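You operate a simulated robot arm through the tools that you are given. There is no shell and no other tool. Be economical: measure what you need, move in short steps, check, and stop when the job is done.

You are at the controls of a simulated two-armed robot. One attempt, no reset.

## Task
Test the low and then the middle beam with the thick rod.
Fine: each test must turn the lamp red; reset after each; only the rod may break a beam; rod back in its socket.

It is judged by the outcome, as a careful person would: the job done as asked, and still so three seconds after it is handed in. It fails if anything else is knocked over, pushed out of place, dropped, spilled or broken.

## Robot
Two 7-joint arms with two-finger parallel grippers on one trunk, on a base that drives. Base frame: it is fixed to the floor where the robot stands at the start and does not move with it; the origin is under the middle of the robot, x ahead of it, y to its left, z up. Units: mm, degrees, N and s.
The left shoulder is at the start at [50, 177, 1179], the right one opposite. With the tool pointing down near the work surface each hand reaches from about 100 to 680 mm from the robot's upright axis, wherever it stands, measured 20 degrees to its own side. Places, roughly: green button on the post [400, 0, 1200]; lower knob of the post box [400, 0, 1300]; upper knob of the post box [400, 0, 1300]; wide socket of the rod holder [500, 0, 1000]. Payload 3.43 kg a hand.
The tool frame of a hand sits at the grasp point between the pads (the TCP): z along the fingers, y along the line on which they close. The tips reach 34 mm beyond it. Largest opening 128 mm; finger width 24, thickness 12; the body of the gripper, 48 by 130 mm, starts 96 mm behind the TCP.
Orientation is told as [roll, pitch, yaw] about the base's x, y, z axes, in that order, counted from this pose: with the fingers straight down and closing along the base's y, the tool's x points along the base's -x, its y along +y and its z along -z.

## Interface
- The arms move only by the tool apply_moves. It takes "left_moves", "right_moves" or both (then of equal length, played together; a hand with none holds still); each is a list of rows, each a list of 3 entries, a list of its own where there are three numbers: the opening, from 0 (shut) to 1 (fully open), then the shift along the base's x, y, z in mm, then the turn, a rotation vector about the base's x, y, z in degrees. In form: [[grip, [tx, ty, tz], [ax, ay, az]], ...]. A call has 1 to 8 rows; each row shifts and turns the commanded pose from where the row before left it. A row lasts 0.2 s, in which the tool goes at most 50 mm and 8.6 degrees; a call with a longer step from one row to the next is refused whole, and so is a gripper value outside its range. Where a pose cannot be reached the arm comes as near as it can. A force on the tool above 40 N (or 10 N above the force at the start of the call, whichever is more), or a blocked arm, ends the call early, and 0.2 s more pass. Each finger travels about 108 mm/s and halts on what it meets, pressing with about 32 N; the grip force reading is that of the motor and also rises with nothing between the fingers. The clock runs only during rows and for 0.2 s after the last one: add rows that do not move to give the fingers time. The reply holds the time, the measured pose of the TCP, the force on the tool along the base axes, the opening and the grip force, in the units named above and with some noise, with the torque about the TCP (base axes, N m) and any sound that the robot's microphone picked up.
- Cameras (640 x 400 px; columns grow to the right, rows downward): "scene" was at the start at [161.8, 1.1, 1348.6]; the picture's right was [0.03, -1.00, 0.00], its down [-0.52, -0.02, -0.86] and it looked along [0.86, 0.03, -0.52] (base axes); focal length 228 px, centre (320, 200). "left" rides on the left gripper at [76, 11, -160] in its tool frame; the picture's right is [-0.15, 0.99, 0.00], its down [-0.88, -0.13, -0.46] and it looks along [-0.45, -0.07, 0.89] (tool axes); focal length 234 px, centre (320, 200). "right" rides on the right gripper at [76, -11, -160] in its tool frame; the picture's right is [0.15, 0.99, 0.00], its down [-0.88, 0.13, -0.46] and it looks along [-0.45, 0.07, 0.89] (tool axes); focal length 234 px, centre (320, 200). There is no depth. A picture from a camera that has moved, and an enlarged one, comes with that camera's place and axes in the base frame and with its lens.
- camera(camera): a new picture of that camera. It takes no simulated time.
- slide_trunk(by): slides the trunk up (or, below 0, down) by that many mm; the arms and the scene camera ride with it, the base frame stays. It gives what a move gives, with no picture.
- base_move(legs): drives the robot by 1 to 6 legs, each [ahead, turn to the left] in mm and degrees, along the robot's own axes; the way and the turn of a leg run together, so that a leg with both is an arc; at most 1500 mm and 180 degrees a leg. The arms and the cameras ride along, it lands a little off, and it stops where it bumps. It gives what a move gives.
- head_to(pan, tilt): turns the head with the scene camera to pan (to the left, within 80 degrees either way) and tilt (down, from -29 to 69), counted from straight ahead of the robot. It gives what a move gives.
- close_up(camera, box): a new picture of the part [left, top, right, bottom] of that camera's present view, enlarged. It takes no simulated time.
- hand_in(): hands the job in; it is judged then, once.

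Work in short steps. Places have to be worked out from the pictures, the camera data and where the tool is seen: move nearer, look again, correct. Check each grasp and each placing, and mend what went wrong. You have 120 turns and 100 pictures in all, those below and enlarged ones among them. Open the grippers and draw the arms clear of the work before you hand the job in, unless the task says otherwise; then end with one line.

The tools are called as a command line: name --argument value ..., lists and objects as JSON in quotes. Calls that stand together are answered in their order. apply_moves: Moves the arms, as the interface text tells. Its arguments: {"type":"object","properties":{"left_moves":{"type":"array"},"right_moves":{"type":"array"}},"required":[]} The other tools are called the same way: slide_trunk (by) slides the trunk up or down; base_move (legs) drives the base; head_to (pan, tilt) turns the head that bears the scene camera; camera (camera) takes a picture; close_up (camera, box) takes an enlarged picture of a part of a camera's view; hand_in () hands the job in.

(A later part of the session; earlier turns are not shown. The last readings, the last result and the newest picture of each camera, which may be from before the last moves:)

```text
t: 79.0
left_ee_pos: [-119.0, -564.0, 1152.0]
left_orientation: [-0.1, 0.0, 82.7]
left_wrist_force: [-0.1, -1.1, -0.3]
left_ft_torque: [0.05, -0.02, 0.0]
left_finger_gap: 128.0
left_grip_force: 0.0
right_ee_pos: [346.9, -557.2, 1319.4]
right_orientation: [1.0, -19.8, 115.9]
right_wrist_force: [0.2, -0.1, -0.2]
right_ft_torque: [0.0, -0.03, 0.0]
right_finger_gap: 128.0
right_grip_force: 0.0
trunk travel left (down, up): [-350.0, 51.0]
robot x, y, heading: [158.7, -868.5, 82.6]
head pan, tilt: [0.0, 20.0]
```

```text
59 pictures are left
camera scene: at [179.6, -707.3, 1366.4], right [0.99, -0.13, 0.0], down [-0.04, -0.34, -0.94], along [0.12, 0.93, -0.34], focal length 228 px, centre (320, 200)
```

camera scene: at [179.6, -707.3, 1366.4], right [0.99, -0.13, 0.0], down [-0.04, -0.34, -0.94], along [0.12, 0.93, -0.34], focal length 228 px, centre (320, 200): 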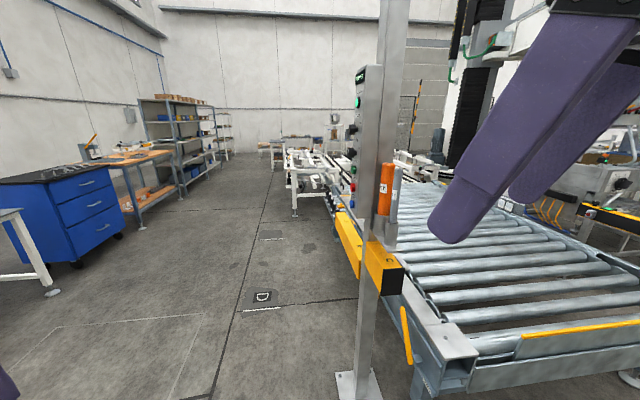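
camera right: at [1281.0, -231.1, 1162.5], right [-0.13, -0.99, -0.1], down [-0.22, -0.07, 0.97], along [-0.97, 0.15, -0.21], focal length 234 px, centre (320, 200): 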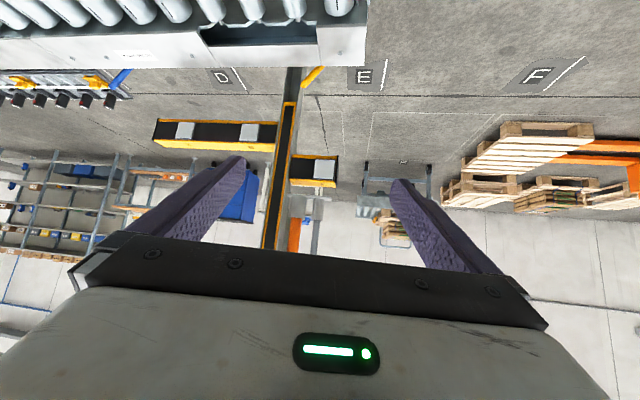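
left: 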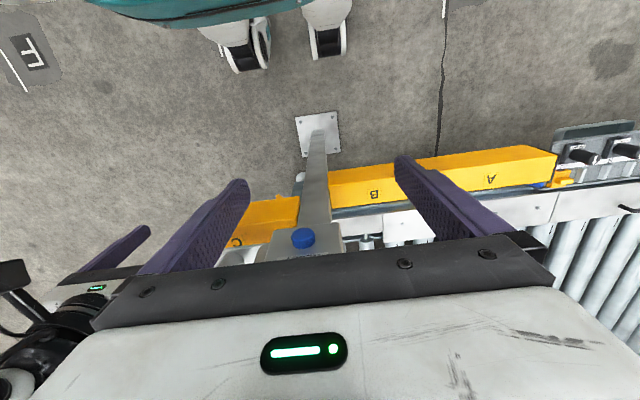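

Lamp is green and visible from here. Driving forward to the work stance.

base_move --legs '[[385, 0], [0, -27.6]]'

head_to --pan 15 --tilt 25

camera --camera "scene"

camera --camera "right"

```text
t: 82.8
left_ee_pos: [110.7, -88.1, 1152.4]
left_orientation: [0.0, 0.0, 54.4]
left_wrist_force: [0.5, 0.5, 0.7]
left_ft_torque: [0.02, 0.03, 0.02]
left_finger_gap: 128.1
left_grip_force: 0.1
right_ee_pos: [523.3, -302.4, 1318.9]
right_orientation: [1.1, -20.0, 87.9]
right_wrist_force: [0.9, 0.0, 0.1]
right_ft_torque: [-0.01, 0.02, 0.02]
right_finger_gap: 128.0
right_grip_force: 0.0
trunk travel left (down, up): [-350.0, 51.0]
robot x, y, heading: [209.3, -484.9, 54.3]
head pan, tilt: [0.0, 20.0]
```

```text
t: 83.5
left_ee_pos: [111.7, -88.4, 1152.1]
left_orientation: [0.0, -0.1, 54.4]
left_wrist_force: [-0.1, -0.3, 0.3]
left_ft_torque: [0.0, 0.01, -0.02]
left_finger_gap: 127.5
left_grip_force: 0.0
right_ee_pos: [523.3, -301.7, 1319.2]
right_orientation: [1.0, -19.9, 87.8]
right_wrist_force: [1.0, 0.2, -0.2]
right_ft_torque: [0.0, 0.0, -0.01]
right_finger_gap: 128.1
right_grip_force: 0.1
trunk travel left (down, up): [-350.0, 51.0]
robot x, y, heading: [208.3, -483.9, 54.5]
head pan, tilt: [15.0, 25.0]
```

```text
58 pictures are left
camera scene: at [284.7, -343.8, 1358.3], right [0.94, -0.35, 0.0], down [-0.15, -0.4, -0.91], along [0.32, 0.85, -0.42], focal length 228 px, centre (320, 200)
```

scene: 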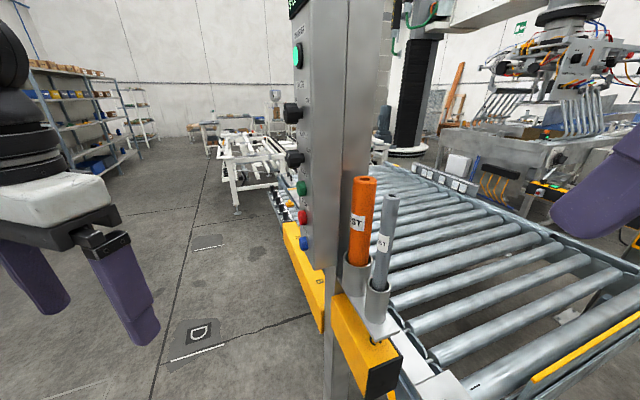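

```text
57 pictures are left
camera right: at [532.7, -427.5, 1442.7], right [-0.99, -0.11, -0.03], down [-0.1, 0.68, 0.73], along [-0.05, 0.73, -0.68], focal length 234 px, centre (320, 200)
```

right: 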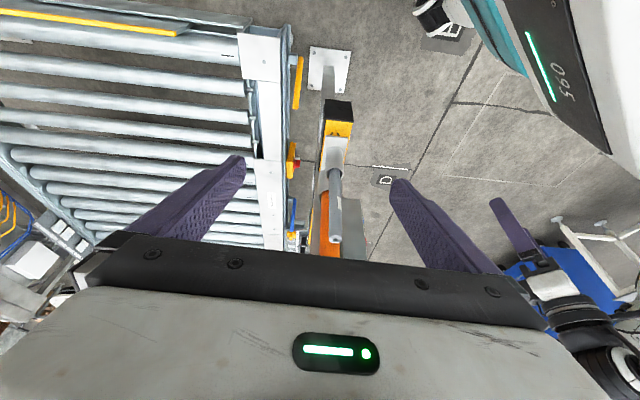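

Rod tops show well. Zooming on the rods for an accurate location.

close_up --camera "scene" --box '[320, 160, 420, 300]'

close_up --camera "scene" --box '[270, 0, 350, 260]'

```text
2.86 times, centred on (370, 230) of scene
camera zoom: at [284.7, -343.8, 1358.3], right [0.94, -0.35, 0.0], down [-0.15, -0.4, -0.91], along [0.32, 0.85, -0.42], focal length 651 px, centre (177, 114)
```

zoom: 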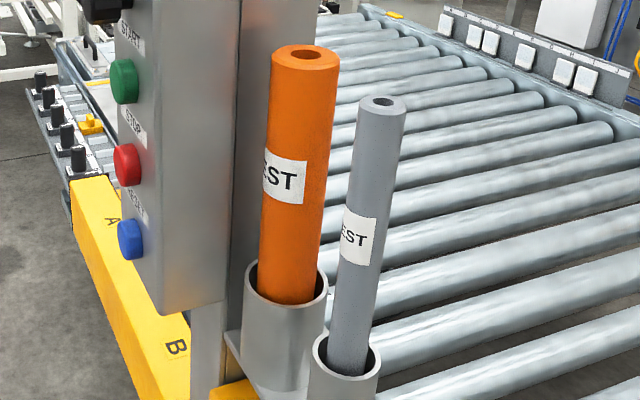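

```text
1.54 times, centred on (310, 130) of scene
camera zoom: at [284.7, -343.8, 1358.3], right [0.94, -0.35, 0.0], down [-0.15, -0.4, -0.91], along [0.32, 0.85, -0.42], focal length 350 px, centre (335, 308)
```

zoom: 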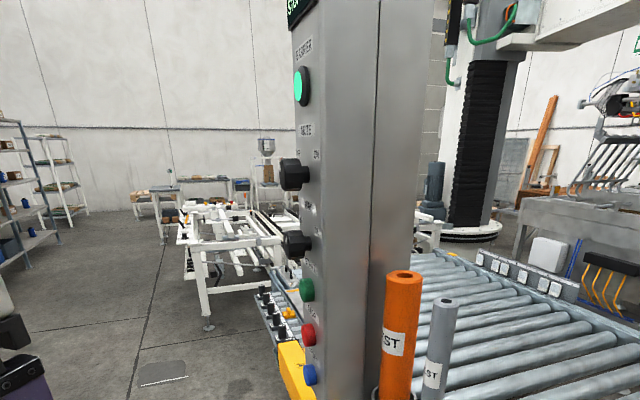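

Rod: axis about (480, -35), top z≈1231, socket rim z≈1065, diameter ~40. I move the hand to above it, half closing the grip, keeping the 20° tilt.

apply_moves --right_moves '[[0.7, [-7, 40, 5], [0, 0, 1]], [0.7, [-7, 40, 0], [0, 0, 1]], [0.7, [-7, 40, 0], [0, 0, 0]], [0.7, [-7, 40, 0], [0, 0, 0]], [0.7, [-7, 40, 0], [0, 0, 0]], [0.7, [-8, 40, 0], [0, 0, 0]], [0.7, [0, 20, 0], [0, 0, 0]], [0.7, [0, 0, 0], [0, 0, 0]]]'

camera --camera "scene"

camera --camera "right"

```text
t: 85.3
left_ee_pos: [110.1, -87.6, 1151.4]
left_orientation: [0.0, -0.1, 54.5]
left_wrist_force: [-0.2, 0.0, -0.7]
left_ft_torque: [0.01, -0.01, 0.02]
left_finger_gap: 128.0
left_grip_force: 0.0
right_ee_pos: [482.8, -42.0, 1325.1]
right_orientation: [0.9, -20.0, 89.8]
right_wrist_force: [0.1, 0.1, -0.7]
right_ft_torque: [0.02, -0.01, -0.02]
right_finger_gap: 89.6
right_grip_force: 0.0
trunk travel left (down, up): [-350.0, 51.0]
robot x, y, heading: [210.0, -487.5, 54.5]
head pan, tilt: [15.0, 25.0]
```

```text
54 pictures are left
camera scene: at [284.8, -343.9, 1358.3], right [0.94, -0.35, 0.0], down [-0.15, -0.4, -0.91], along [0.32, 0.85, -0.42], focal length 228 px, centre (320, 200)
```

scene: 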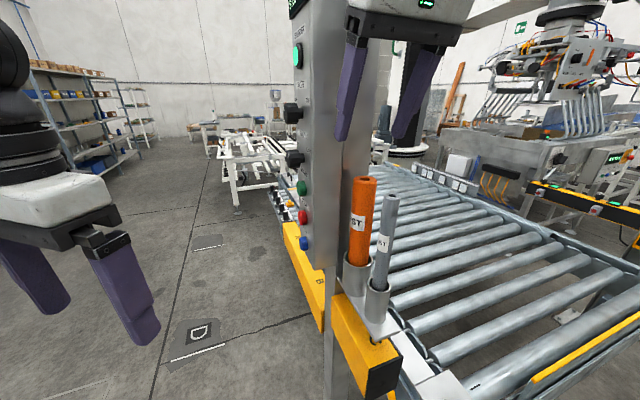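

```text
53 pictures are left
camera right: at [495.7, -167.3, 1449.7], right [-0.99, -0.14, -0.03], down [-0.12, 0.67, 0.73], along [-0.08, 0.73, -0.68], focal length 234 px, centre (320, 200)
```

right: 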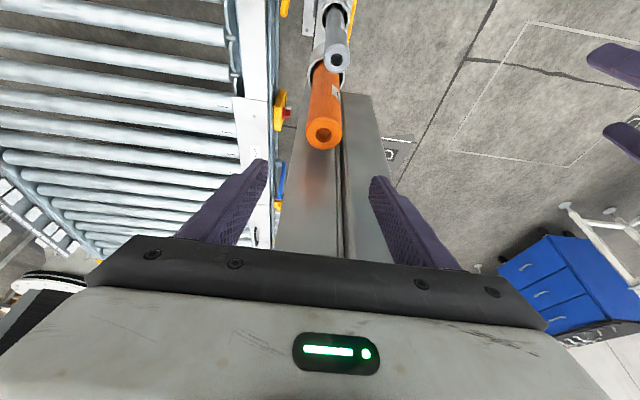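

Right camera puts the rod top at (480.5, -36, 1231), matching. Lowering with the TCP about 4 mm short of the post side.

apply_moves --right_moves '[[0.62, [-2, 2, -30], [0, 0, 0]], [0.62, [0, 0, -30], [0, 0, 0]], [0.62, [0, 0, -30], [0, 0, 0]], [0.62, [0, 0, -30], [0, 0, 0]], [0.62, [0, 0, 0], [0, 0, 0]]]'

camera --camera "scene"

camera --camera "right"

```text
t: 86.5
left_ee_pos: [110.7, -87.7, 1152.2]
left_orientation: [0.0, -0.1, 54.5]
left_wrist_force: [0.5, 0.0, -0.5]
left_ft_torque: [0.01, 0.0, -0.01]
left_finger_gap: 127.9
left_grip_force: 0.1
right_ee_pos: [480.0, -39.3, 1203.9]
right_orientation: [1.1, -20.1, 89.8]
right_wrist_force: [-0.2, -0.3, 0.2]
right_ft_torque: [0.0, 0.02, 0.02]
right_finger_gap: 79.4
right_grip_force: 0.0
trunk travel left (down, up): [-350.0, 51.0]
robot x, y, heading: [208.8, -485.4, 54.3]
head pan, tilt: [15.0, 25.0]
```

```text
52 pictures are left
camera scene: at [284.6, -343.8, 1358.3], right [0.94, -0.35, 0.0], down [-0.15, -0.4, -0.91], along [0.32, 0.85, -0.42], focal length 228 px, centre (320, 200)
```

scene: 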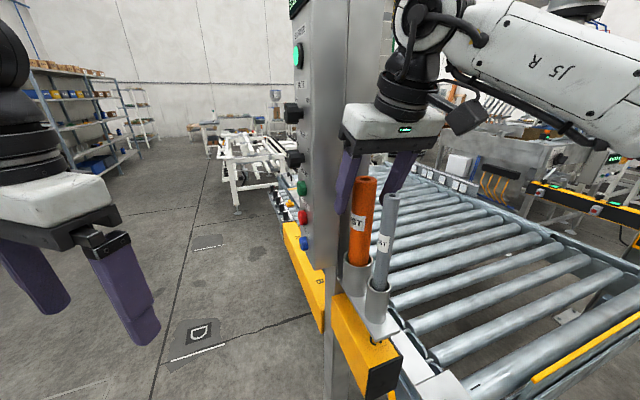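

```text
51 pictures are left
camera right: at [494.5, -164.9, 1327.7], right [-0.99, -0.14, -0.03], down [-0.12, 0.67, 0.73], along [-0.08, 0.73, -0.68], focal length 234 px, centre (320, 200)
```

right: 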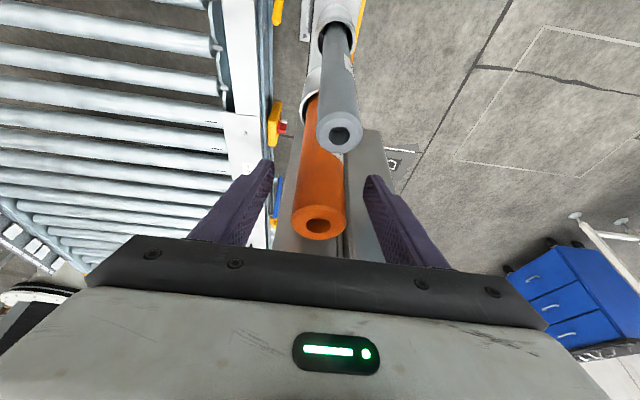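

Rod sits between the fingers, nothing touched. Closing.

apply_moves --right_moves '[[0.4, [0, 0, 0], [0, 0, 0]], [0.2, [0, 0, 0], [0, 0, 0]], [0.15, [0, 0, 0], [0, 0, 0]], [0.1, [0, 0, 0], [0, 0, 0]], [0.1, [0, 0, 0], [0, 0, 0]]]'

```text
t: 87.7
left_ee_pos: [111.5, -88.5, 1152.8]
left_orientation: [0.0, -0.1, 54.5]
left_wrist_force: [0.5, 0.0, 0.7]
left_ft_torque: [-0.02, 0.02, -0.02]
left_finger_gap: 128.0
left_grip_force: 0.0
right_ee_pos: [481.0, -38.8, 1204.6]
right_orientation: [1.2, -19.9, 89.8]
right_wrist_force: [-0.1, 0.4, -0.7]
right_ft_torque: [0.0, -0.18, -0.01]
right_finger_gap: 39.1
right_grip_force: 32.3
trunk travel left (down, up): [-350.0, 51.0]
robot x, y, heading: [208.4, -482.1, 54.2]
head pan, tilt: [15.0, 25.0]
```

Gripped at 39 mm. Lifting straight up.

apply_moves --right_moves '[[0.1, [0, 0, 15], [0, 0, 0]], [0.1, [0, 0, 25], [0, 0, 0]], [0.1, [0, 0, 25], [0, 0, 0]], [0.1, [0, 0, 25], [0, 0, 0]], [0.1, [0, 0, 25], [0, 0, 0]], [0.1, [0, 0, 25], [0, 0, 0]]]'

camera --camera "scene"

```text
t: 89.1
left_ee_pos: [109.1, -88.0, 1152.3]
left_orientation: [0.0, -0.1, 54.4]
left_wrist_force: [0.5, 0.0, 0.1]
left_ft_torque: [-0.01, -0.02, -0.01]
left_finger_gap: 128.0
left_grip_force: 0.0
right_ee_pos: [478.0, -39.5, 1343.5]
right_orientation: [1.0, -20.0, 90.0]
right_wrist_force: [0.0, 0.1, -2.6]
right_ft_torque: [-0.01, 0.01, 0.0]
right_finger_gap: 39.1
right_grip_force: 31.8
trunk travel left (down, up): [-350.0, 51.0]
robot x, y, heading: [209.7, -482.7, 54.4]
head pan, tilt: [15.0, 25.0]
```

```text
50 pictures are left
camera scene: at [283.7, -343.7, 1358.3], right [0.94, -0.35, 0.0], down [-0.15, -0.4, -0.91], along [0.32, 0.85, -0.42], focal length 228 px, centre (320, 200)
```

scene: 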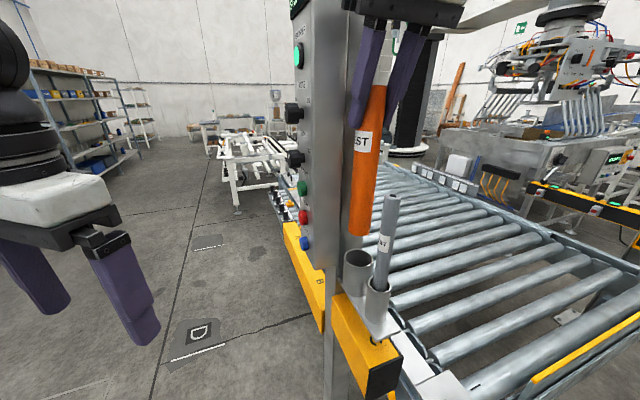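

Rod is free (about 241 long, tip 214 below the TCP). I carry it along +x past the column, staying on the near side of the beam plane (y≈40) and between the column and the grey rod.

apply_moves --right_moves '[[0.1, [0, -8, 0], [0, 0, 0]], [0.1, [25, 0, 0], [0, 0, 0]], [0.1, [30, 0, 0], [0, 0, 0]], [0.1, [30, 0, 0], [0, 0, 0]], [0.1, [30, 0, 0], [0, 0, 0]], [0.1, [20, 0, 0], [0, 0, 0]]]'

apply_moves --right_moves '[[0.1, [0, 0, -40], [0, 0, 0]], [0.1, [0, 0, -40], [0, 0, 0]], [0.1, [0, 0, -40], [0, 0, 0]], [0.1, [0, 0, -40], [0, 0, 0]], [0.1, [0, 0, -40], [0, 0, 0]], [0.1, [0, 0, -40], [0, 0, 0]]]'

camera --camera "scene"

camera --camera "right"

```text
t: 90.5
left_ee_pos: [109.1, -87.9, 1151.5]
left_orientation: [-0.1, -0.1, 54.5]
left_wrist_force: [-0.6, 0.0, -0.3]
left_ft_torque: [-0.01, -0.06, 0.01]
left_finger_gap: 128.1
left_grip_force: 0.1
right_ee_pos: [577.2, -68.0, 1320.5]
right_orientation: [1.2, -19.9, 89.5]
right_wrist_force: [-1.3, -0.2, -1.5]
right_ft_torque: [-0.04, -0.11, -0.04]
right_finger_gap: 39.3
right_grip_force: 32.3
right hand out of reach, approached as far as the arm can: row 3, 4, 5, 6
trunk travel left (down, up): [-350.0, 51.0]
robot x, y, heading: [206.0, -481.8, 54.6]
head pan, tilt: [15.0, 25.0]
```

```text
t: 91.9
left_ee_pos: [110.6, -87.0, 1151.8]
left_orientation: [0.0, 0.0, 54.2]
left_wrist_force: [-0.7, 0.0, -0.6]
left_ft_torque: [-0.01, 0.03, -0.03]
left_finger_gap: 127.8
left_grip_force: 0.1
right_ee_pos: [579.0, -70.0, 1074.0]
right_orientation: [1.1, -20.0, 89.7]
right_wrist_force: [0.5, -0.2, -2.7]
right_ft_torque: [0.0, 0.0, 0.0]
right_finger_gap: 39.1
right_grip_force: 32.0
trunk travel left (down, up): [-350.0, 51.0]
robot x, y, heading: [212.7, -486.6, 54.5]
head pan, tilt: [15.0, 25.0]
```

```text
49 pictures are left
camera scene: at [285.2, -343.4, 1358.2], right [0.94, -0.35, 0.0], down [-0.15, -0.4, -0.91], along [0.32, 0.85, -0.42], focal length 228 px, centre (320, 200)
```

scene: 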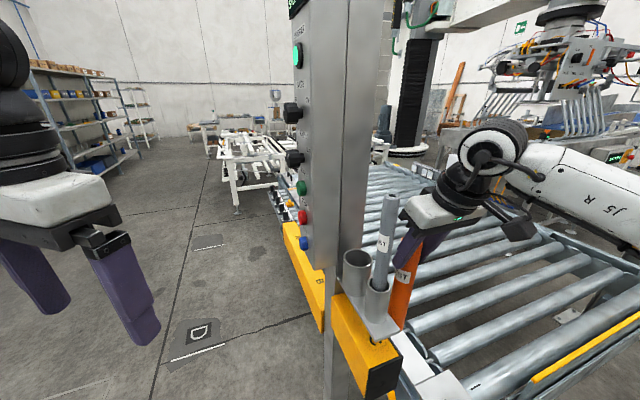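

```text
48 pictures are left
camera right: at [593.8, -194.7, 1198.2], right [-0.99, -0.14, -0.03], down [-0.12, 0.67, 0.73], along [-0.08, 0.73, -0.68], focal length 234 px, centre (320, 200)
```

right: 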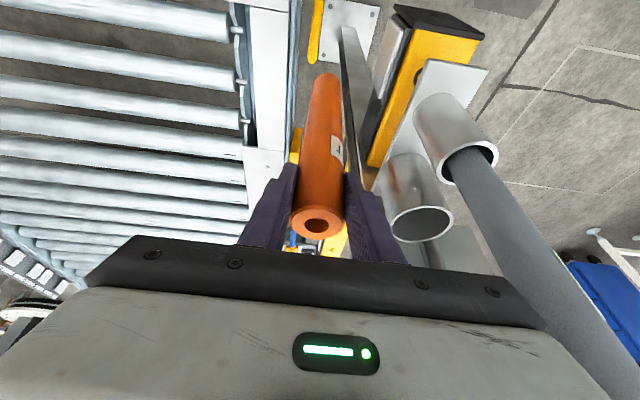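

Lamp still green, rod clear beside the column. Continue lowering at x≈595, y≈-45 to a tip height of about 690.

apply_moves --right_moves '[[0.1, [15, 10, -30], [0, 0, 0]], [0.1, [0, 10, -30], [0, 0, 0]], [0.1, [0, 5, -30], [0, 0, 0]], [0.1, [0, 0, -30], [0, 0, 0]], [0.1, [0, 0, -30], [0, 0, 0]], [0.1, [0, 0, -24], [0, 0, 0]]]'

camera --camera "scene"

camera --camera "right"

```text
t: 93.3
left_ee_pos: [111.1, -87.7, 1151.8]
left_orientation: [0.0, 0.0, 54.4]
left_wrist_force: [-0.5, -0.5, -0.4]
left_ft_torque: [0.02, -0.01, -0.01]
left_finger_gap: 128.0
left_grip_force: 0.1
right_ee_pos: [594.1, -43.8, 902.1]
right_orientation: [1.0, -20.0, 89.9]
right_wrist_force: [0.9, -0.8, -2.4]
right_ft_torque: [-0.03, 0.01, 0.03]
right_finger_gap: 39.3
right_grip_force: 32.3
trunk travel left (down, up): [-350.0, 51.0]
robot x, y, heading: [209.0, -482.8, 54.9]
head pan, tilt: [15.0, 25.0]
```

```text
47 pictures are left
camera scene: at [284.9, -343.4, 1358.2], right [0.94, -0.35, 0.0], down [-0.15, -0.4, -0.91], along [0.32, 0.85, -0.42], focal length 228 px, centre (320, 200)
```

scene: 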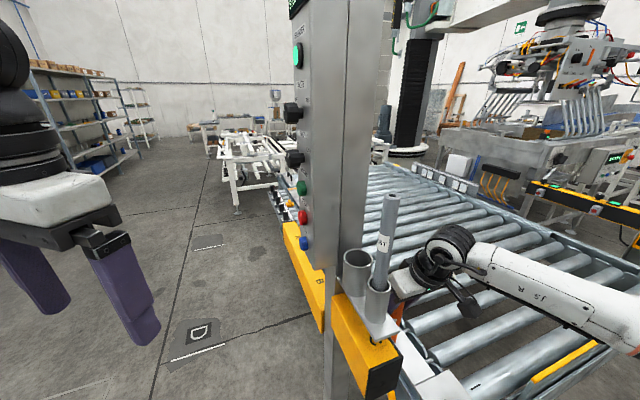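

```text
46 pictures are left
camera right: at [607.6, -169.5, 1026.1], right [-0.99, -0.14, -0.03], down [-0.12, 0.67, 0.73], along [-0.08, 0.73, -0.68], focal length 234 px, centre (320, 200)
```

right: 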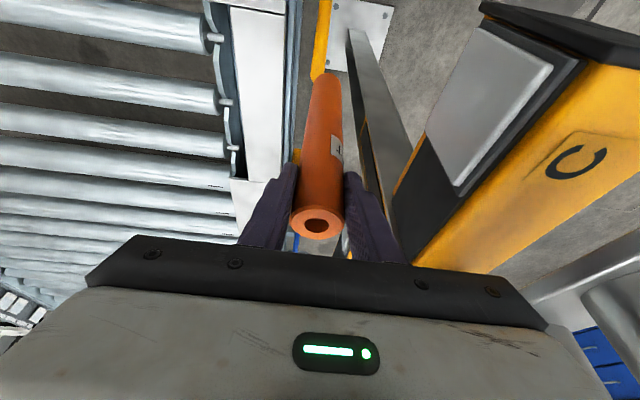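

Lamp green, rod tip ~690 and clear of everything. Now tilt the tip 20° into the beam plane.

apply_moves --right_moves '[[0.1, [0, 10, 0], [6.7, 0, 0]], [0.1, [0, 10, 0], [6.7, 0, 0]], [0.1, [0, 10, 0], [6.6, 0, 0]], [0.1, [0, 0, 0], [0, 0, 0]]]'

camera --camera "scene"

```text
t: 94.3
left_ee_pos: [110.8, -87.5, 1150.8]
left_orientation: [0.1, 0.0, 54.3]
left_wrist_force: [-0.4, 0.8, 0.8]
left_ft_torque: [-0.01, -0.03, 0.01]
left_finger_gap: 128.0
left_grip_force: 0.1
right_ee_pos: [595.8, -14.1, 902.1]
right_orientation: [1.3, -40.1, 89.7]
right_wrist_force: [-0.1, 0.2, -2.4]
right_ft_torque: [-0.08, 0.01, 0.03]
right_finger_gap: 39.1
right_grip_force: 32.1
trunk travel left (down, up): [-350.0, 51.0]
robot x, y, heading: [209.9, -487.9, 54.2]
head pan, tilt: [15.0, 25.0]
```

```text
45 pictures are left
camera scene: at [284.7, -343.5, 1358.2], right [0.94, -0.35, 0.0], down [-0.15, -0.4, -0.91], along [0.32, 0.85, -0.42], focal length 228 px, centre (320, 200)
```

scene: 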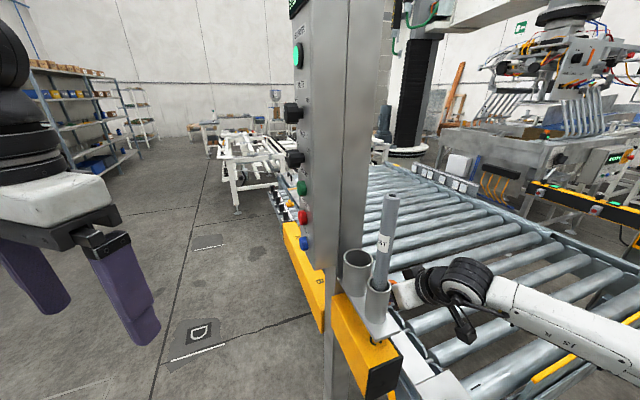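

Still green with the tip at z≈700. Raise in steps of about 60 mm and check the lamp.

apply_moves --right_moves '[[0.1, [0, 0, 20], [0, 0, 0]], [0.1, [0, 0, 20], [0, 0, 0]], [0.1, [0, 0, 20], [0, 0, 0]], [0.1, [0, 0, 0], [0, 0, 0]]]'

close_up --camera "scene" --box '[270, 0, 350, 100]'

```text
t: 95.3
left_ee_pos: [110.6, -87.9, 1151.6]
left_orientation: [-0.1, 0.0, 54.4]
left_wrist_force: [-0.1, -0.6, -0.6]
left_ft_torque: [0.03, 0.0, -0.02]
left_finger_gap: 128.0
left_grip_force: 0.1
right_ee_pos: [594.5, -15.0, 964.4]
right_orientation: [1.3, -39.9, 89.7]
right_wrist_force: [1.1, -0.2, -3.2]
right_ft_torque: [-0.1, 0.02, 0.03]
right_finger_gap: 39.3
right_grip_force: 32.2
trunk travel left (down, up): [-350.0, 51.0]
robot x, y, heading: [209.5, -485.8, 54.2]
head pan, tilt: [15.0, 25.0]
```

```text
4.00 times, centred on (310, 50) of scene
camera zoom: at [284.9, -343.5, 1358.2], right [0.94, -0.35, 0.0], down [-0.15, -0.4, -0.91], along [0.32, 0.85, -0.42], focal length 911 px, centre (360, 800)
```

zoom: 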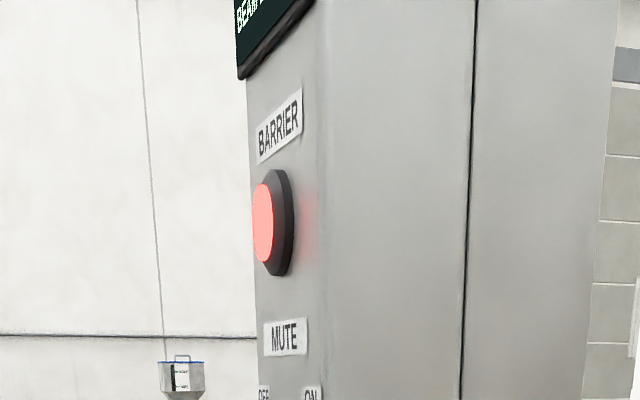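

Red, and the display now reads "BEAM …". I'll tilt the head to read it.

head_to --pan 20 --tilt 5

close_up --camera "scene" --box '[280, 60, 400, 260]'

```text
t: 96.2
left_ee_pos: [110.5, -87.8, 1152.2]
left_orientation: [0.0, 0.0, 54.5]
left_wrist_force: [0.3, -0.9, -0.1]
left_ft_torque: [0.02, 0.01, 0.0]
left_finger_gap: 127.8
left_grip_force: 0.0
right_ee_pos: [595.6, -15.3, 962.8]
right_orientation: [1.1, -39.9, 89.6]
right_wrist_force: [-0.2, 0.3, -1.3]
right_ft_torque: [-0.07, 0.04, -0.01]
right_finger_gap: 39.2
right_grip_force: 31.4
trunk travel left (down, up): [-350.0, 51.0]
robot x, y, heading: [208.3, -483.2, 54.2]
head pan, tilt: [20.0, 5.0]
```

```text
2.00 times, centred on (340, 160) of scene
camera zoom: at [277.1, -341.3, 1390.6], right [0.96, -0.27, 0.0], down [-0.02, -0.08, -1.0], along [0.27, 0.96, -0.09], focal length 456 px, centre (280, 280)
```

zoom: 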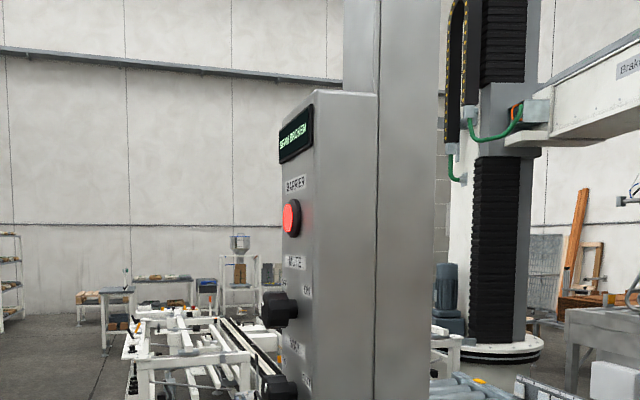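

"BEAM BROKEN" – low beam hit (about z 790–850). I swing the rod back out of the plane the same way, while bringing the left hand toward the panel and turning it toward +x with the fingers closing.

apply_moves --right_moves '[[0.1, [0, -10, 0], [-6.7, 0, 0]], [0.1, [0, -10, 0], [-6.7, 0, 0]], [0.1, [0, -10, 0], [-6.6, 0, 0]], [0.1, [0, 0, 0], [0, 0, 0]], [0.1, [0, 0, 0], [0, 0, 0]], [0.1, [0, 0, 0], [0, 0, 0]]]' --left_moves '[[0.8, [5, 22, 0], [0, 0, -7.3]], [0.6, [10, 22, 0], [0, 0, -7.3]], [0.4, [15, 22, 0], [0, 0, -7.3]], [0.2, [15, 22, 0], [0, 0, -7.3]], [0, [15, 22, 0], [0, 0, -7.3]], [0, [15, 18, 0], [0, 0, -7.5]]]'

apply_moves --left_moves '[[0, [5, 0, -5], [1.5, -8.4, 0]], [0, [5, 0, -5], [1.5, -8.4, 0]], [0, [5, 0, -5], [1.5, -8.4, 0]], [0, [5, 0, -5], [1.5, -8.4, 0]], [0, [5, 0, -5], [1.5, -8.4, 0]], [0, [5, 0, -5], [1.5, -8.4, 0]], [0, [5, 0, -5], [1.5, -8.4, 0]], [0, [0, 0, 0], [0, 0, 0]]]'

head_to --pan 25 --tilt 22

camera --camera "scene"

```text
t: 97.6
left_ee_pos: [198.6, 9.9, 1143.9]
left_orientation: [0.0, 0.0, 10.4]
left_wrist_force: [-0.7, -0.6, 0.0]
left_ft_torque: [0.04, 0.02, 0.01]
left_finger_gap: 0.1
left_grip_force: 31.8
left hand out of reach, approached as far as the arm can: row 6
right_ee_pos: [596.5, -45.7, 963.5]
right_orientation: [1.1, -20.1, 89.6]
right_wrist_force: [0.7, 0.0, -1.8]
right_ft_torque: [0.0, 0.01, 0.05]
right_finger_gap: 39.3
right_grip_force: 32.1
trunk travel left (down, up): [-350.0, 51.0]
robot x, y, heading: [212.8, -484.2, 54.5]
head pan, tilt: [20.0, 5.0]
```

```text
t: 99.4
left_ee_pos: [194.6, -57.3, 1152.5]
left_orientation: [-0.6, -59.8, 10.8]
left_wrist_force: [-0.6, -0.1, -0.2]
left_ft_torque: [0.0, 0.0, 0.03]
left_finger_gap: 0.0
left_grip_force: 31.8
left hand out of reach, approached as far as the arm can: row 4, 5, 6, 7
right_ee_pos: [594.7, -44.8, 963.2]
right_orientation: [1.1, -20.0, 89.7]
right_wrist_force: [0.1, 0.5, -2.0]
right_ft_torque: [-0.03, -0.02, 0.01]
right_finger_gap: 39.2
right_grip_force: 31.5
trunk travel left (down, up): [-350.0, 51.0]
robot x, y, heading: [208.2, -483.5, 54.7]
head pan, tilt: [20.0, 5.0]
```

```text
t: 100.2
left_ee_pos: [195.0, -57.9, 1154.0]
left_orientation: [-0.5, -59.6, 10.8]
left_wrist_force: [-0.2, -0.6, 0.5]
left_ft_torque: [0.0, -0.02, -0.01]
left_finger_gap: 0.0
left_grip_force: 32.2
right_ee_pos: [595.4, -44.3, 965.5]
right_orientation: [1.2, -20.0, 89.8]
right_wrist_force: [0.4, 0.3, -1.3]
right_ft_torque: [0.0, 0.06, 0.01]
right_finger_gap: 39.1
right_grip_force: 32.2
trunk travel left (down, up): [-350.0, 51.0]
robot x, y, heading: [214.0, -485.5, 54.3]
head pan, tilt: [25.0, 22.0]
```

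```text
42 pictures are left
camera scene: at [269.5, -338.6, 1363.1], right [0.98, -0.18, 0.0], down [-0.07, -0.37, -0.93], along [0.17, 0.91, -0.37], focal length 228 px, centre (320, 200)
```

scene: 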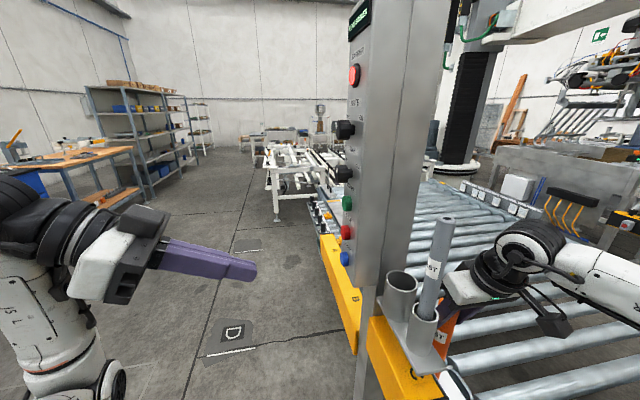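

Lamp latched red; rod is out. The left arm cannot reach pointing straight +x, so I turn it to about 35° and bring the closed fingertips to just before the blue button (~(390, 40, 1073)).

apply_moves --left_moves '[[0, [0, 10, -8], [0, 0, 8]], [0, [5, 10, -8], [0, 0, 8]], [0, [15, 10, -8], [0, 0, 8]], [0, [22, 12, -8], [0, 0, 0]], [0, [22, 12, -8], [0, 0, 0]], [0, [22, 12, -8], [0, 0, 0]], [0, [22, 12, -8], [0, 0, 0]], [0, [17, 7, -7], [0, 0, 0]]]'

camera --camera "scene"

```text
t: 102.0
left_ee_pos: [314.4, 76.4, 1109.9]
left_orientation: [-0.5, -59.8, 34.7]
left_wrist_force: [0.5, -0.2, 0.4]
left_ft_torque: [0.01, -0.02, 0.03]
left_finger_gap: 0.1
left_grip_force: 31.2
left hand out of reach, approached as far as the arm can: row 1, 2, 3
right_ee_pos: [597.2, -45.0, 964.5]
right_orientation: [1.2, -20.0, 89.8]
right_wrist_force: [-0.1, 0.1, -2.6]
right_ft_torque: [-0.06, -0.02, 0.0]
right_finger_gap: 39.1
right_grip_force: 31.5
trunk travel left (down, up): [-350.0, 51.0]
robot x, y, heading: [210.0, -484.8, 54.3]
head pan, tilt: [25.0, 22.0]
```

```text
41 pictures are left
camera scene: at [269.6, -338.5, 1363.0], right [0.98, -0.18, 0.0], down [-0.07, -0.37, -0.93], along [0.17, 0.91, -0.37], focal length 228 px, centre (320, 200)
```

scene: 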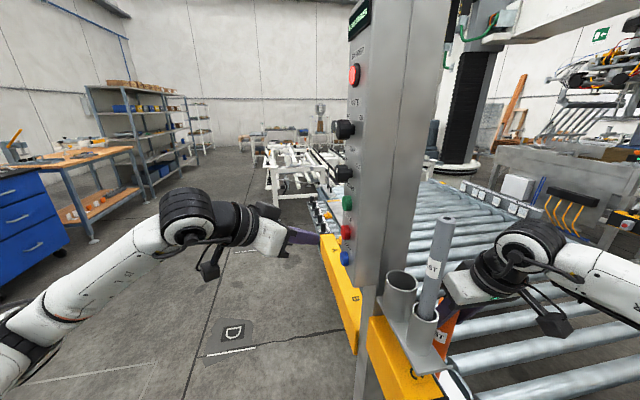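

Reachable here. Shift to line up with the button: back 51 mm in y and 20 down.

apply_moves --left_moves '[[0, [0, -17, -7], [0, 0, 0]], [0, [0, -17, -7], [0, 0, 0]], [0, [0, -17, -6], [0, 0, 0]], [0, [0, 0, 0], [0, 0, 0]]]'

close_up --camera "scene" --box '[260, 170, 400, 290]'

camera --camera "left"

```text
t: 103.0
left_ee_pos: [316.0, 22.3, 1092.4]
left_orientation: [-0.5, -59.8, 34.7]
left_wrist_force: [-0.4, 0.3, 0.3]
left_ft_torque: [0.0, 0.04, 0.0]
left_finger_gap: 0.0
left_grip_force: 32.6
right_ee_pos: [596.6, -44.8, 964.1]
right_orientation: [1.2, -20.1, 89.7]
right_wrist_force: [-0.4, -0.3, -2.6]
right_ft_torque: [-0.02, 0.03, 0.01]
right_finger_gap: 39.3
right_grip_force: 31.3
trunk travel left (down, up): [-350.0, 51.0]
robot x, y, heading: [211.8, -489.3, 54.2]
head pan, tilt: [25.0, 22.0]
```

```text
3.33 times, centred on (330, 230) of scene
camera zoom: at [269.5, -338.5, 1363.1], right [0.98, -0.18, 0.0], down [-0.07, -0.37, -0.93], along [0.17, 0.91, -0.37], focal length 759 px, centre (287, 100)
```

zoom: 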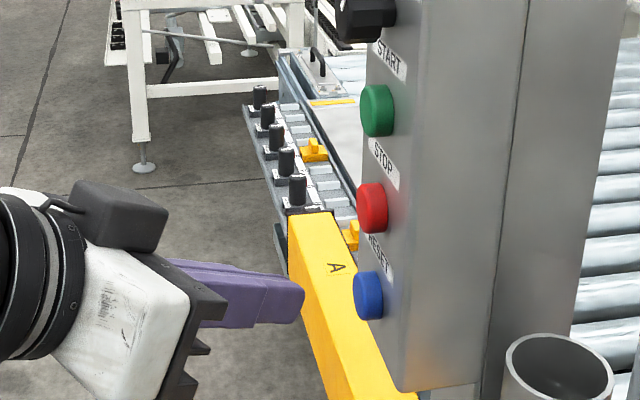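

```text
39 pictures are left
camera left: at [165.0, -66.9, 1108.2], right [-0.5, 0.86, 0.12], down [0.11, -0.08, 0.99], along [0.86, 0.51, -0.06], focal length 234 px, centre (320, 200)
```

left: 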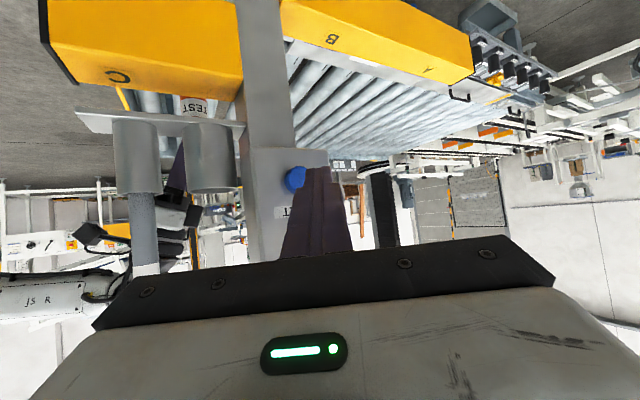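

Button located at about (388, 38, 1070); my tip is at about (340, 39, 1075). Advance in x, then press gently in small steps.

apply_moves --left_moves '[[0, [12, 0, -4], [0, 0, 0]], [0, [12, 0, 0], [0, 0, 0]], [0, [6, 0, 0], [0, 0, 0]], [0, [5, 0, 0], [0, 0, 0]], [0, [5, 0, 0], [0, 0, 0]], [0, [4, 0, 0], [0, 0, 0]], [0, [4, 0, 0], [0, 0, 0]]]'

camera --camera "scene"

```text
t: 104.6
left_ee_pos: [358.3, 22.4, 1088.2]
left_orientation: [-0.5, -59.9, 34.7]
left_wrist_force: [-18.3, -6.0, 5.0]
left_ft_torque: [-0.04, 0.04, -0.01]
left_finger_gap: 0.1
left_grip_force: 31.8
right_ee_pos: [593.5, -45.9, 966.4]
right_orientation: [0.9, -20.1, 90.0]
right_wrist_force: [1.2, 0.5, -2.6]
right_ft_torque: [0.0, 0.03, 0.02]
right_finger_gap: 39.2
right_grip_force: 32.5
trunk travel left (down, up): [-350.0, 51.0]
robot x, y, heading: [208.7, -481.7, 54.3]
head pan, tilt: [25.0, 22.0]
heard: click
```

```text
38 pictures are left
camera scene: at [266.5, -339.8, 1363.5], right [0.98, -0.18, 0.0], down [-0.07, -0.37, -0.93], along [0.17, 0.91, -0.37], focal length 228 px, centre (320, 200)
```

scene: 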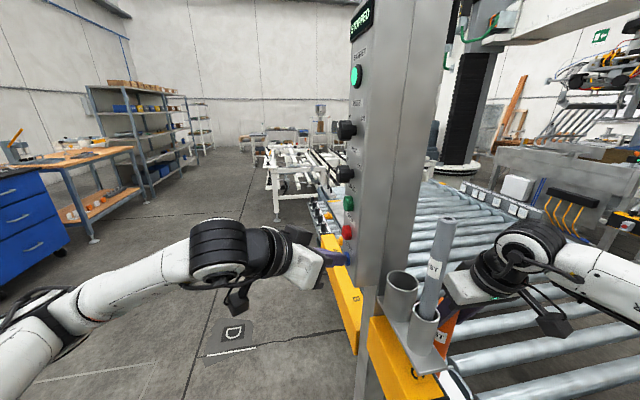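

Click heard and the lamp is green: reset done. Retract the left finger and raise the rod (still outside the plane) above the low beam.

apply_moves --left_moves '[[0, [-15, 0, 0], [0, 0, 0]], [0, [-15, 0, 0], [0, 0, 0]], [0, [-15, 0, 0], [0, 0, 0]], [0, [-10, 0, 0], [0, 0, 0]], [0, [0, 0, 0], [0, 0, 0]]]' --right_moves '[[0.1, [0, 0, 25], [0, 0, 0]], [0.1, [0, 0, 25], [0, 0, 0]], [0.1, [0, 0, 25], [0, 0, 0]], [0.1, [0, 0, 25], [0, 0, 0]], [0.1, [0, 0, 12], [0, 0, 0]]]'

apply_moves --right_moves '[[0.1, [0, 10, 0], [6.7, 0, 0]], [0.1, [0, 10, 0], [6.7, 0, 0]], [0.1, [0, 10, 0], [6.6, 0, 0]], [0.1, [0, 0, 0], [0, 0, 0]]]'

camera --camera "scene"

```text
t: 105.8
left_ee_pos: [307.2, 22.6, 1087.0]
left_orientation: [-0.6, -59.8, 34.8]
left_wrist_force: [-0.4, -0.4, -0.5]
left_ft_torque: [0.01, -0.01, 0.03]
left_finger_gap: 0.1
left_grip_force: 31.9
right_ee_pos: [594.3, -46.6, 1074.7]
right_orientation: [1.2, -19.9, 89.7]
right_wrist_force: [0.7, -0.7, -2.2]
right_ft_torque: [-0.03, -0.02, 0.02]
right_finger_gap: 39.3
right_grip_force: 32.4
trunk travel left (down, up): [-350.0, 51.0]
robot x, y, heading: [212.3, -485.7, 54.5]
head pan, tilt: [25.0, 22.0]
```

```text
t: 106.8
left_ee_pos: [308.4, 23.8, 1086.4]
left_orientation: [-0.5, -59.8, 34.8]
left_wrist_force: [-0.3, 0.9, 0.0]
left_ft_torque: [-0.04, 0.0, 0.0]
left_finger_gap: 0.0
left_grip_force: 32.5
right_ee_pos: [594.3, -15.7, 1075.1]
right_orientation: [1.2, -40.0, 89.7]
right_wrist_force: [0.0, 0.2, -2.1]
right_ft_torque: [-0.07, -0.02, -0.01]
right_finger_gap: 39.0
right_grip_force: 32.0
trunk travel left (down, up): [-350.0, 51.0]
robot x, y, heading: [209.6, -482.0, 54.5]
head pan, tilt: [25.0, 22.0]
```

```text
37 pictures are left
camera scene: at [269.4, -338.5, 1363.1], right [0.98, -0.18, 0.0], down [-0.07, -0.37, -0.93], along [0.17, 0.91, -0.37], focal length 228 px, centre (320, 200)
```

scene: 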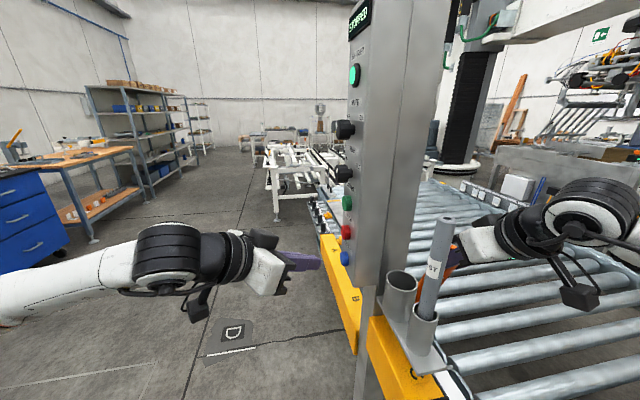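

Still green (low beam cleared, STOPPED). Raise in 60 mm steps.

apply_moves --right_moves '[[0.1, [0, 0, 20], [0, 0, 0]], [0.1, [0, 0, 20], [0, 0, 0]], [0.1, [0, 0, 20], [0, 0, 0]], [0.1, [0, 0, 0], [0, 0, 0]]]'

camera --camera "scene"

```text
t: 107.8
left_ee_pos: [307.3, 21.9, 1087.0]
left_orientation: [-0.5, -59.8, 34.7]
left_wrist_force: [0.5, -0.1, 0.2]
left_ft_torque: [0.01, -0.01, -0.02]
left_finger_gap: 0.1
left_grip_force: 31.5
right_ee_pos: [595.2, -13.7, 1135.0]
right_orientation: [1.1, -39.9, 89.7]
right_wrist_force: [0.3, 0.4, -2.7]
right_ft_torque: [-0.1, 0.0, -0.04]
right_finger_gap: 39.2
right_grip_force: 31.9
trunk travel left (down, up): [-350.0, 51.0]
robot x, y, heading: [211.3, -489.3, 54.2]
head pan, tilt: [25.0, 22.0]
```

```text
36 pictures are left
camera scene: at [269.6, -338.5, 1363.0], right [0.98, -0.18, 0.0], down [-0.07, -0.37, -0.93], along [0.17, 0.91, -0.37], focal length 228 px, centre (320, 200)
```

scene: 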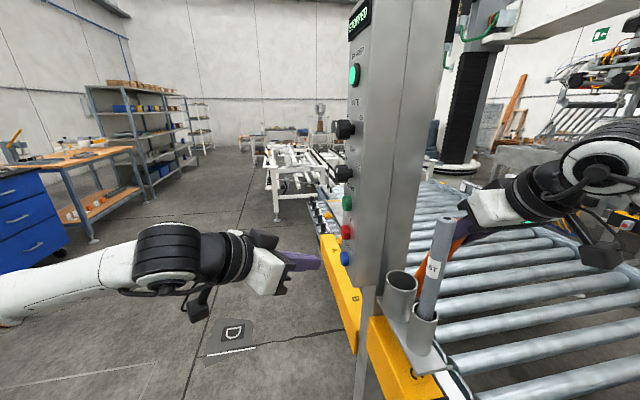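

apply_moves --right_moves '[[0.1, [0, 0, 20], [0, 0, 0]], [0.1, [0, 0, 20], [0, 0, 0]], [0.1, [0, 0, 20], [0, 0, 0]], [0.1, [0, 0, 0], [0, 0, 0]]]'

camera --camera "scene"

```text
t: 108.8
left_ee_pos: [307.9, 21.7, 1086.5]
left_orientation: [-0.5, -59.8, 34.8]
left_wrist_force: [0.0, -0.6, -0.5]
left_ft_torque: [0.02, 0.0, 0.02]
left_finger_gap: 0.0
left_grip_force: 32.2
right_ee_pos: [596.8, -13.5, 1194.3]
right_orientation: [1.3, -40.0, 89.6]
right_wrist_force: [0.2, 0.4, -2.8]
right_ft_torque: [-0.11, 0.0, 0.0]
right_finger_gap: 39.3
right_grip_force: 32.3
trunk travel left (down, up): [-350.0, 51.0]
robot x, y, heading: [208.7, -484.1, 54.3]
head pan, tilt: [25.0, 22.0]
```

```text
35 pictures are left
camera scene: at [269.6, -338.5, 1363.1], right [0.98, -0.18, 0.0], down [-0.07, -0.37, -0.93], along [0.17, 0.91, -0.37], focal length 228 px, centre (320, 200)
```

scene: 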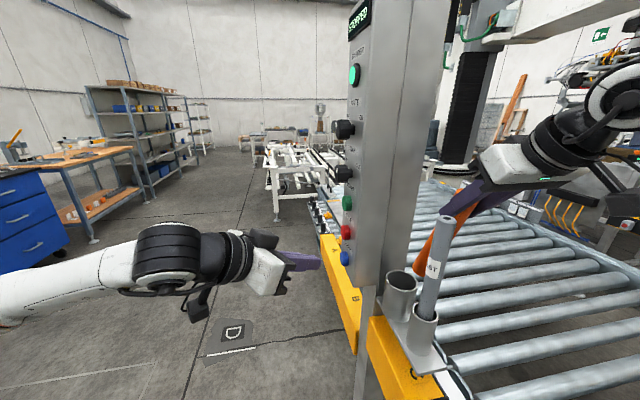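

Green up to about z 1080. To gain height within reach, I now lay the rod flatter (tilt to 70°) while pulling the hand back in y, so the tip stays just through the plane.

apply_moves --right_moves '[[0.1, [0, -18, 0], [8.4, 0, 0]], [0.1, [0, -20, 0], [8.4, 0, 0]], [0.1, [0, -21, 0], [8.4, 0, 0]], [0.1, [0, -22, 0], [8.4, 0, 0]], [0.1, [0, -22, 0], [8.4, 0, 0]], [0.1, [0, -22, 0], [8, 0, 0]], [0.1, [0, 0, 0], [0, 0, 0]]]'

camera --camera "scene"

```text
t: 110.4
left_ee_pos: [307.5, 22.2, 1087.2]
left_orientation: [-0.6, -59.8, 34.7]
left_wrist_force: [-0.3, -0.7, 0.4]
left_ft_torque: [0.0, -0.01, -0.04]
left_finger_gap: 0.5
left_grip_force: 31.7
right_ee_pos: [597.6, -140.8, 1195.0]
right_orientation: [97.5, -89.8, -6.5]
right_wrist_force: [-0.5, 0.7, -1.4]
right_ft_torque: [-0.22, 0.02, 0.03]
right_finger_gap: 39.1
right_grip_force: 32.6
trunk travel left (down, up): [-350.0, 51.0]
robot x, y, heading: [211.6, -488.4, 54.2]
head pan, tilt: [25.0, 22.0]
```

```text
34 pictures are left
camera scene: at [269.4, -338.4, 1363.1], right [0.98, -0.18, 0.0], down [-0.07, -0.37, -0.93], along [0.17, 0.91, -0.38], focal length 228 px, centre (320, 200)
```

scene: 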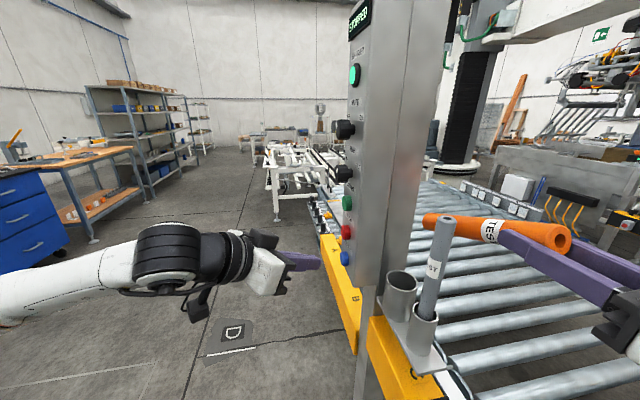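

Reachable, still green at about z 1130. Continue rising.

apply_moves --right_moves '[[0.1, [0, 0, 18], [0, 0, 0]], [0.1, [0, 0, 18], [0, 0, 0]], [0.1, [0, 0, 18], [0, 0, 0]], [0.1, [0, 0, 0], [0, 0, 0]]]'

camera --camera "scene"

```text
t: 111.4
left_ee_pos: [306.7, 23.1, 1088.2]
left_orientation: [-0.5, -59.8, 34.6]
left_wrist_force: [-0.2, 0.3, 0.0]
left_ft_torque: [0.0, -0.02, 0.01]
left_finger_gap: 0.1
left_grip_force: 32.1
right_ee_pos: [597.6, -140.2, 1251.0]
right_orientation: [87.6, -89.8, 3.5]
right_wrist_force: [0.2, 0.1, -2.4]
right_ft_torque: [-0.18, 0.01, 0.08]
right_finger_gap: 39.0
right_grip_force: 32.0
trunk travel left (down, up): [-350.0, 51.0]
robot x, y, heading: [207.2, -486.1, 54.4]
head pan, tilt: [25.0, 22.0]
```

```text
33 pictures are left
camera scene: at [269.6, -338.7, 1363.1], right [0.98, -0.18, 0.0], down [-0.07, -0.37, -0.93], along [0.17, 0.91, -0.37], focal length 228 px, centre (320, 200)
```

scene: 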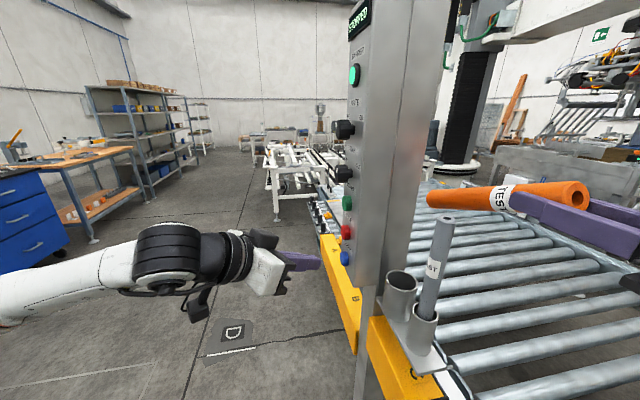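

apply_moves --right_moves '[[0.1, [0, 15, 18], [0, 0, 0]], [0.1, [0, 0, 18], [0, 0, 0]], [0.1, [0, 0, 18], [0, 0, 0]], [0.1, [0, 0, 0], [0, 0, 0]]]'

camera --camera "scene"

```text
t: 112.4
left_ee_pos: [307.5, 23.0, 1087.6]
left_orientation: [-0.5, -59.8, 34.8]
left_wrist_force: [0.1, 0.2, 0.6]
left_ft_torque: [0.01, -0.02, 0.02]
left_finger_gap: 0.0
left_grip_force: 32.3
right_ee_pos: [597.0, -125.2, 1303.0]
right_orientation: [75.5, -89.8, 15.5]
right_wrist_force: [0.9, 0.0, -2.1]
right_ft_torque: [-0.26, -0.02, -0.06]
right_finger_gap: 39.2
right_grip_force: 32.1
trunk travel left (down, up): [-350.0, 51.0]
robot x, y, heading: [211.1, -486.0, 54.5]
head pan, tilt: [25.0, 22.0]
```

```text
32 pictures are left
camera scene: at [269.6, -338.6, 1363.1], right [0.98, -0.18, 0.0], down [-0.07, -0.37, -0.93], along [0.17, 0.91, -0.37], focal length 228 px, centre (320, 200)
```

scene: 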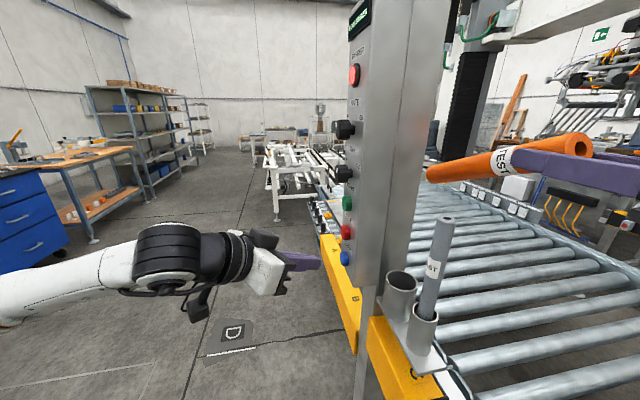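

Red: middle beam hit at about z 1210–1260. Retract the rod straight out in -y, then press reset with the left finger as before.

apply_moves --right_moves '[[0.1, [0, -25, 0], [0, 0, 0]], [0.1, [0, -30, 0], [0, 0, 0]], [0.1, [0, -30, 0], [0, 0, 0]], [0.1, [0, 0, 0], [0, 0, 0]], [0.1, [0, 0, 0], [0, 0, 0]], [0.1, [0, 0, 0], [0, 0, 0]], [0.1, [0, 0, 0], [0, 0, 0]], [0.1, [0, 0, 0], [0, 0, 0]]]' --left_moves '[[0, [0, 0, 0], [0, 0, 0]], [0, [8, 0, 0], [0, 0, 0]], [0, [8, 0, 0], [0, 0, 0]], [0, [12, 0, 0], [0, 0, 0]], [0, [10, 0, 0], [0, 0, 0]], [0, [5, 0, 0], [0, 0, 0]], [0, [4, 0, 0], [0, 0, 0]], [0, [4, 0, 0], [0, 0, 0]]]'

camera --camera "scene"

```text
t: 114.2
left_ee_pos: [357.4, 21.3, 1088.6]
left_orientation: [-0.5, -59.8, 34.8]
left_wrist_force: [-6.0, -3.2, 0.6]
left_ft_torque: [-0.01, 0.04, -0.06]
left_finger_gap: 0.0
left_grip_force: 32.2
right_ee_pos: [596.8, -210.3, 1302.7]
right_orientation: [87.4, -89.9, 3.6]
right_wrist_force: [-0.8, -0.3, -1.2]
right_ft_torque: [-0.2, 0.05, 0.07]
right_finger_gap: 39.3
right_grip_force: 31.7
trunk travel left (down, up): [-350.0, 51.0]
robot x, y, heading: [210.3, -482.2, 54.3]
head pan, tilt: [25.0, 22.0]
heard: click
```

```text
31 pictures are left
camera scene: at [268.6, -339.1, 1363.2], right [0.98, -0.18, 0.0], down [-0.07, -0.37, -0.93], along [0.17, 0.91, -0.37], focal length 228 px, centre (320, 200)
```

scene: 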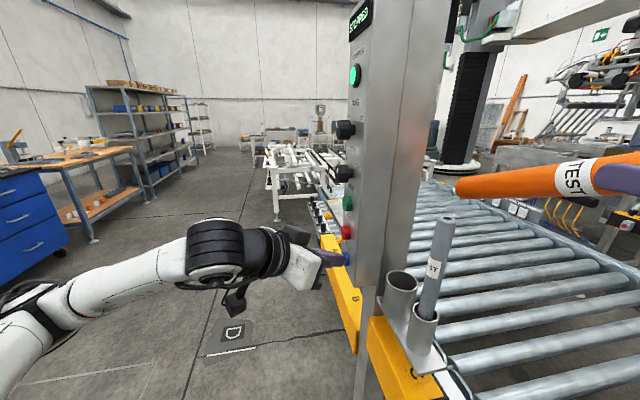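

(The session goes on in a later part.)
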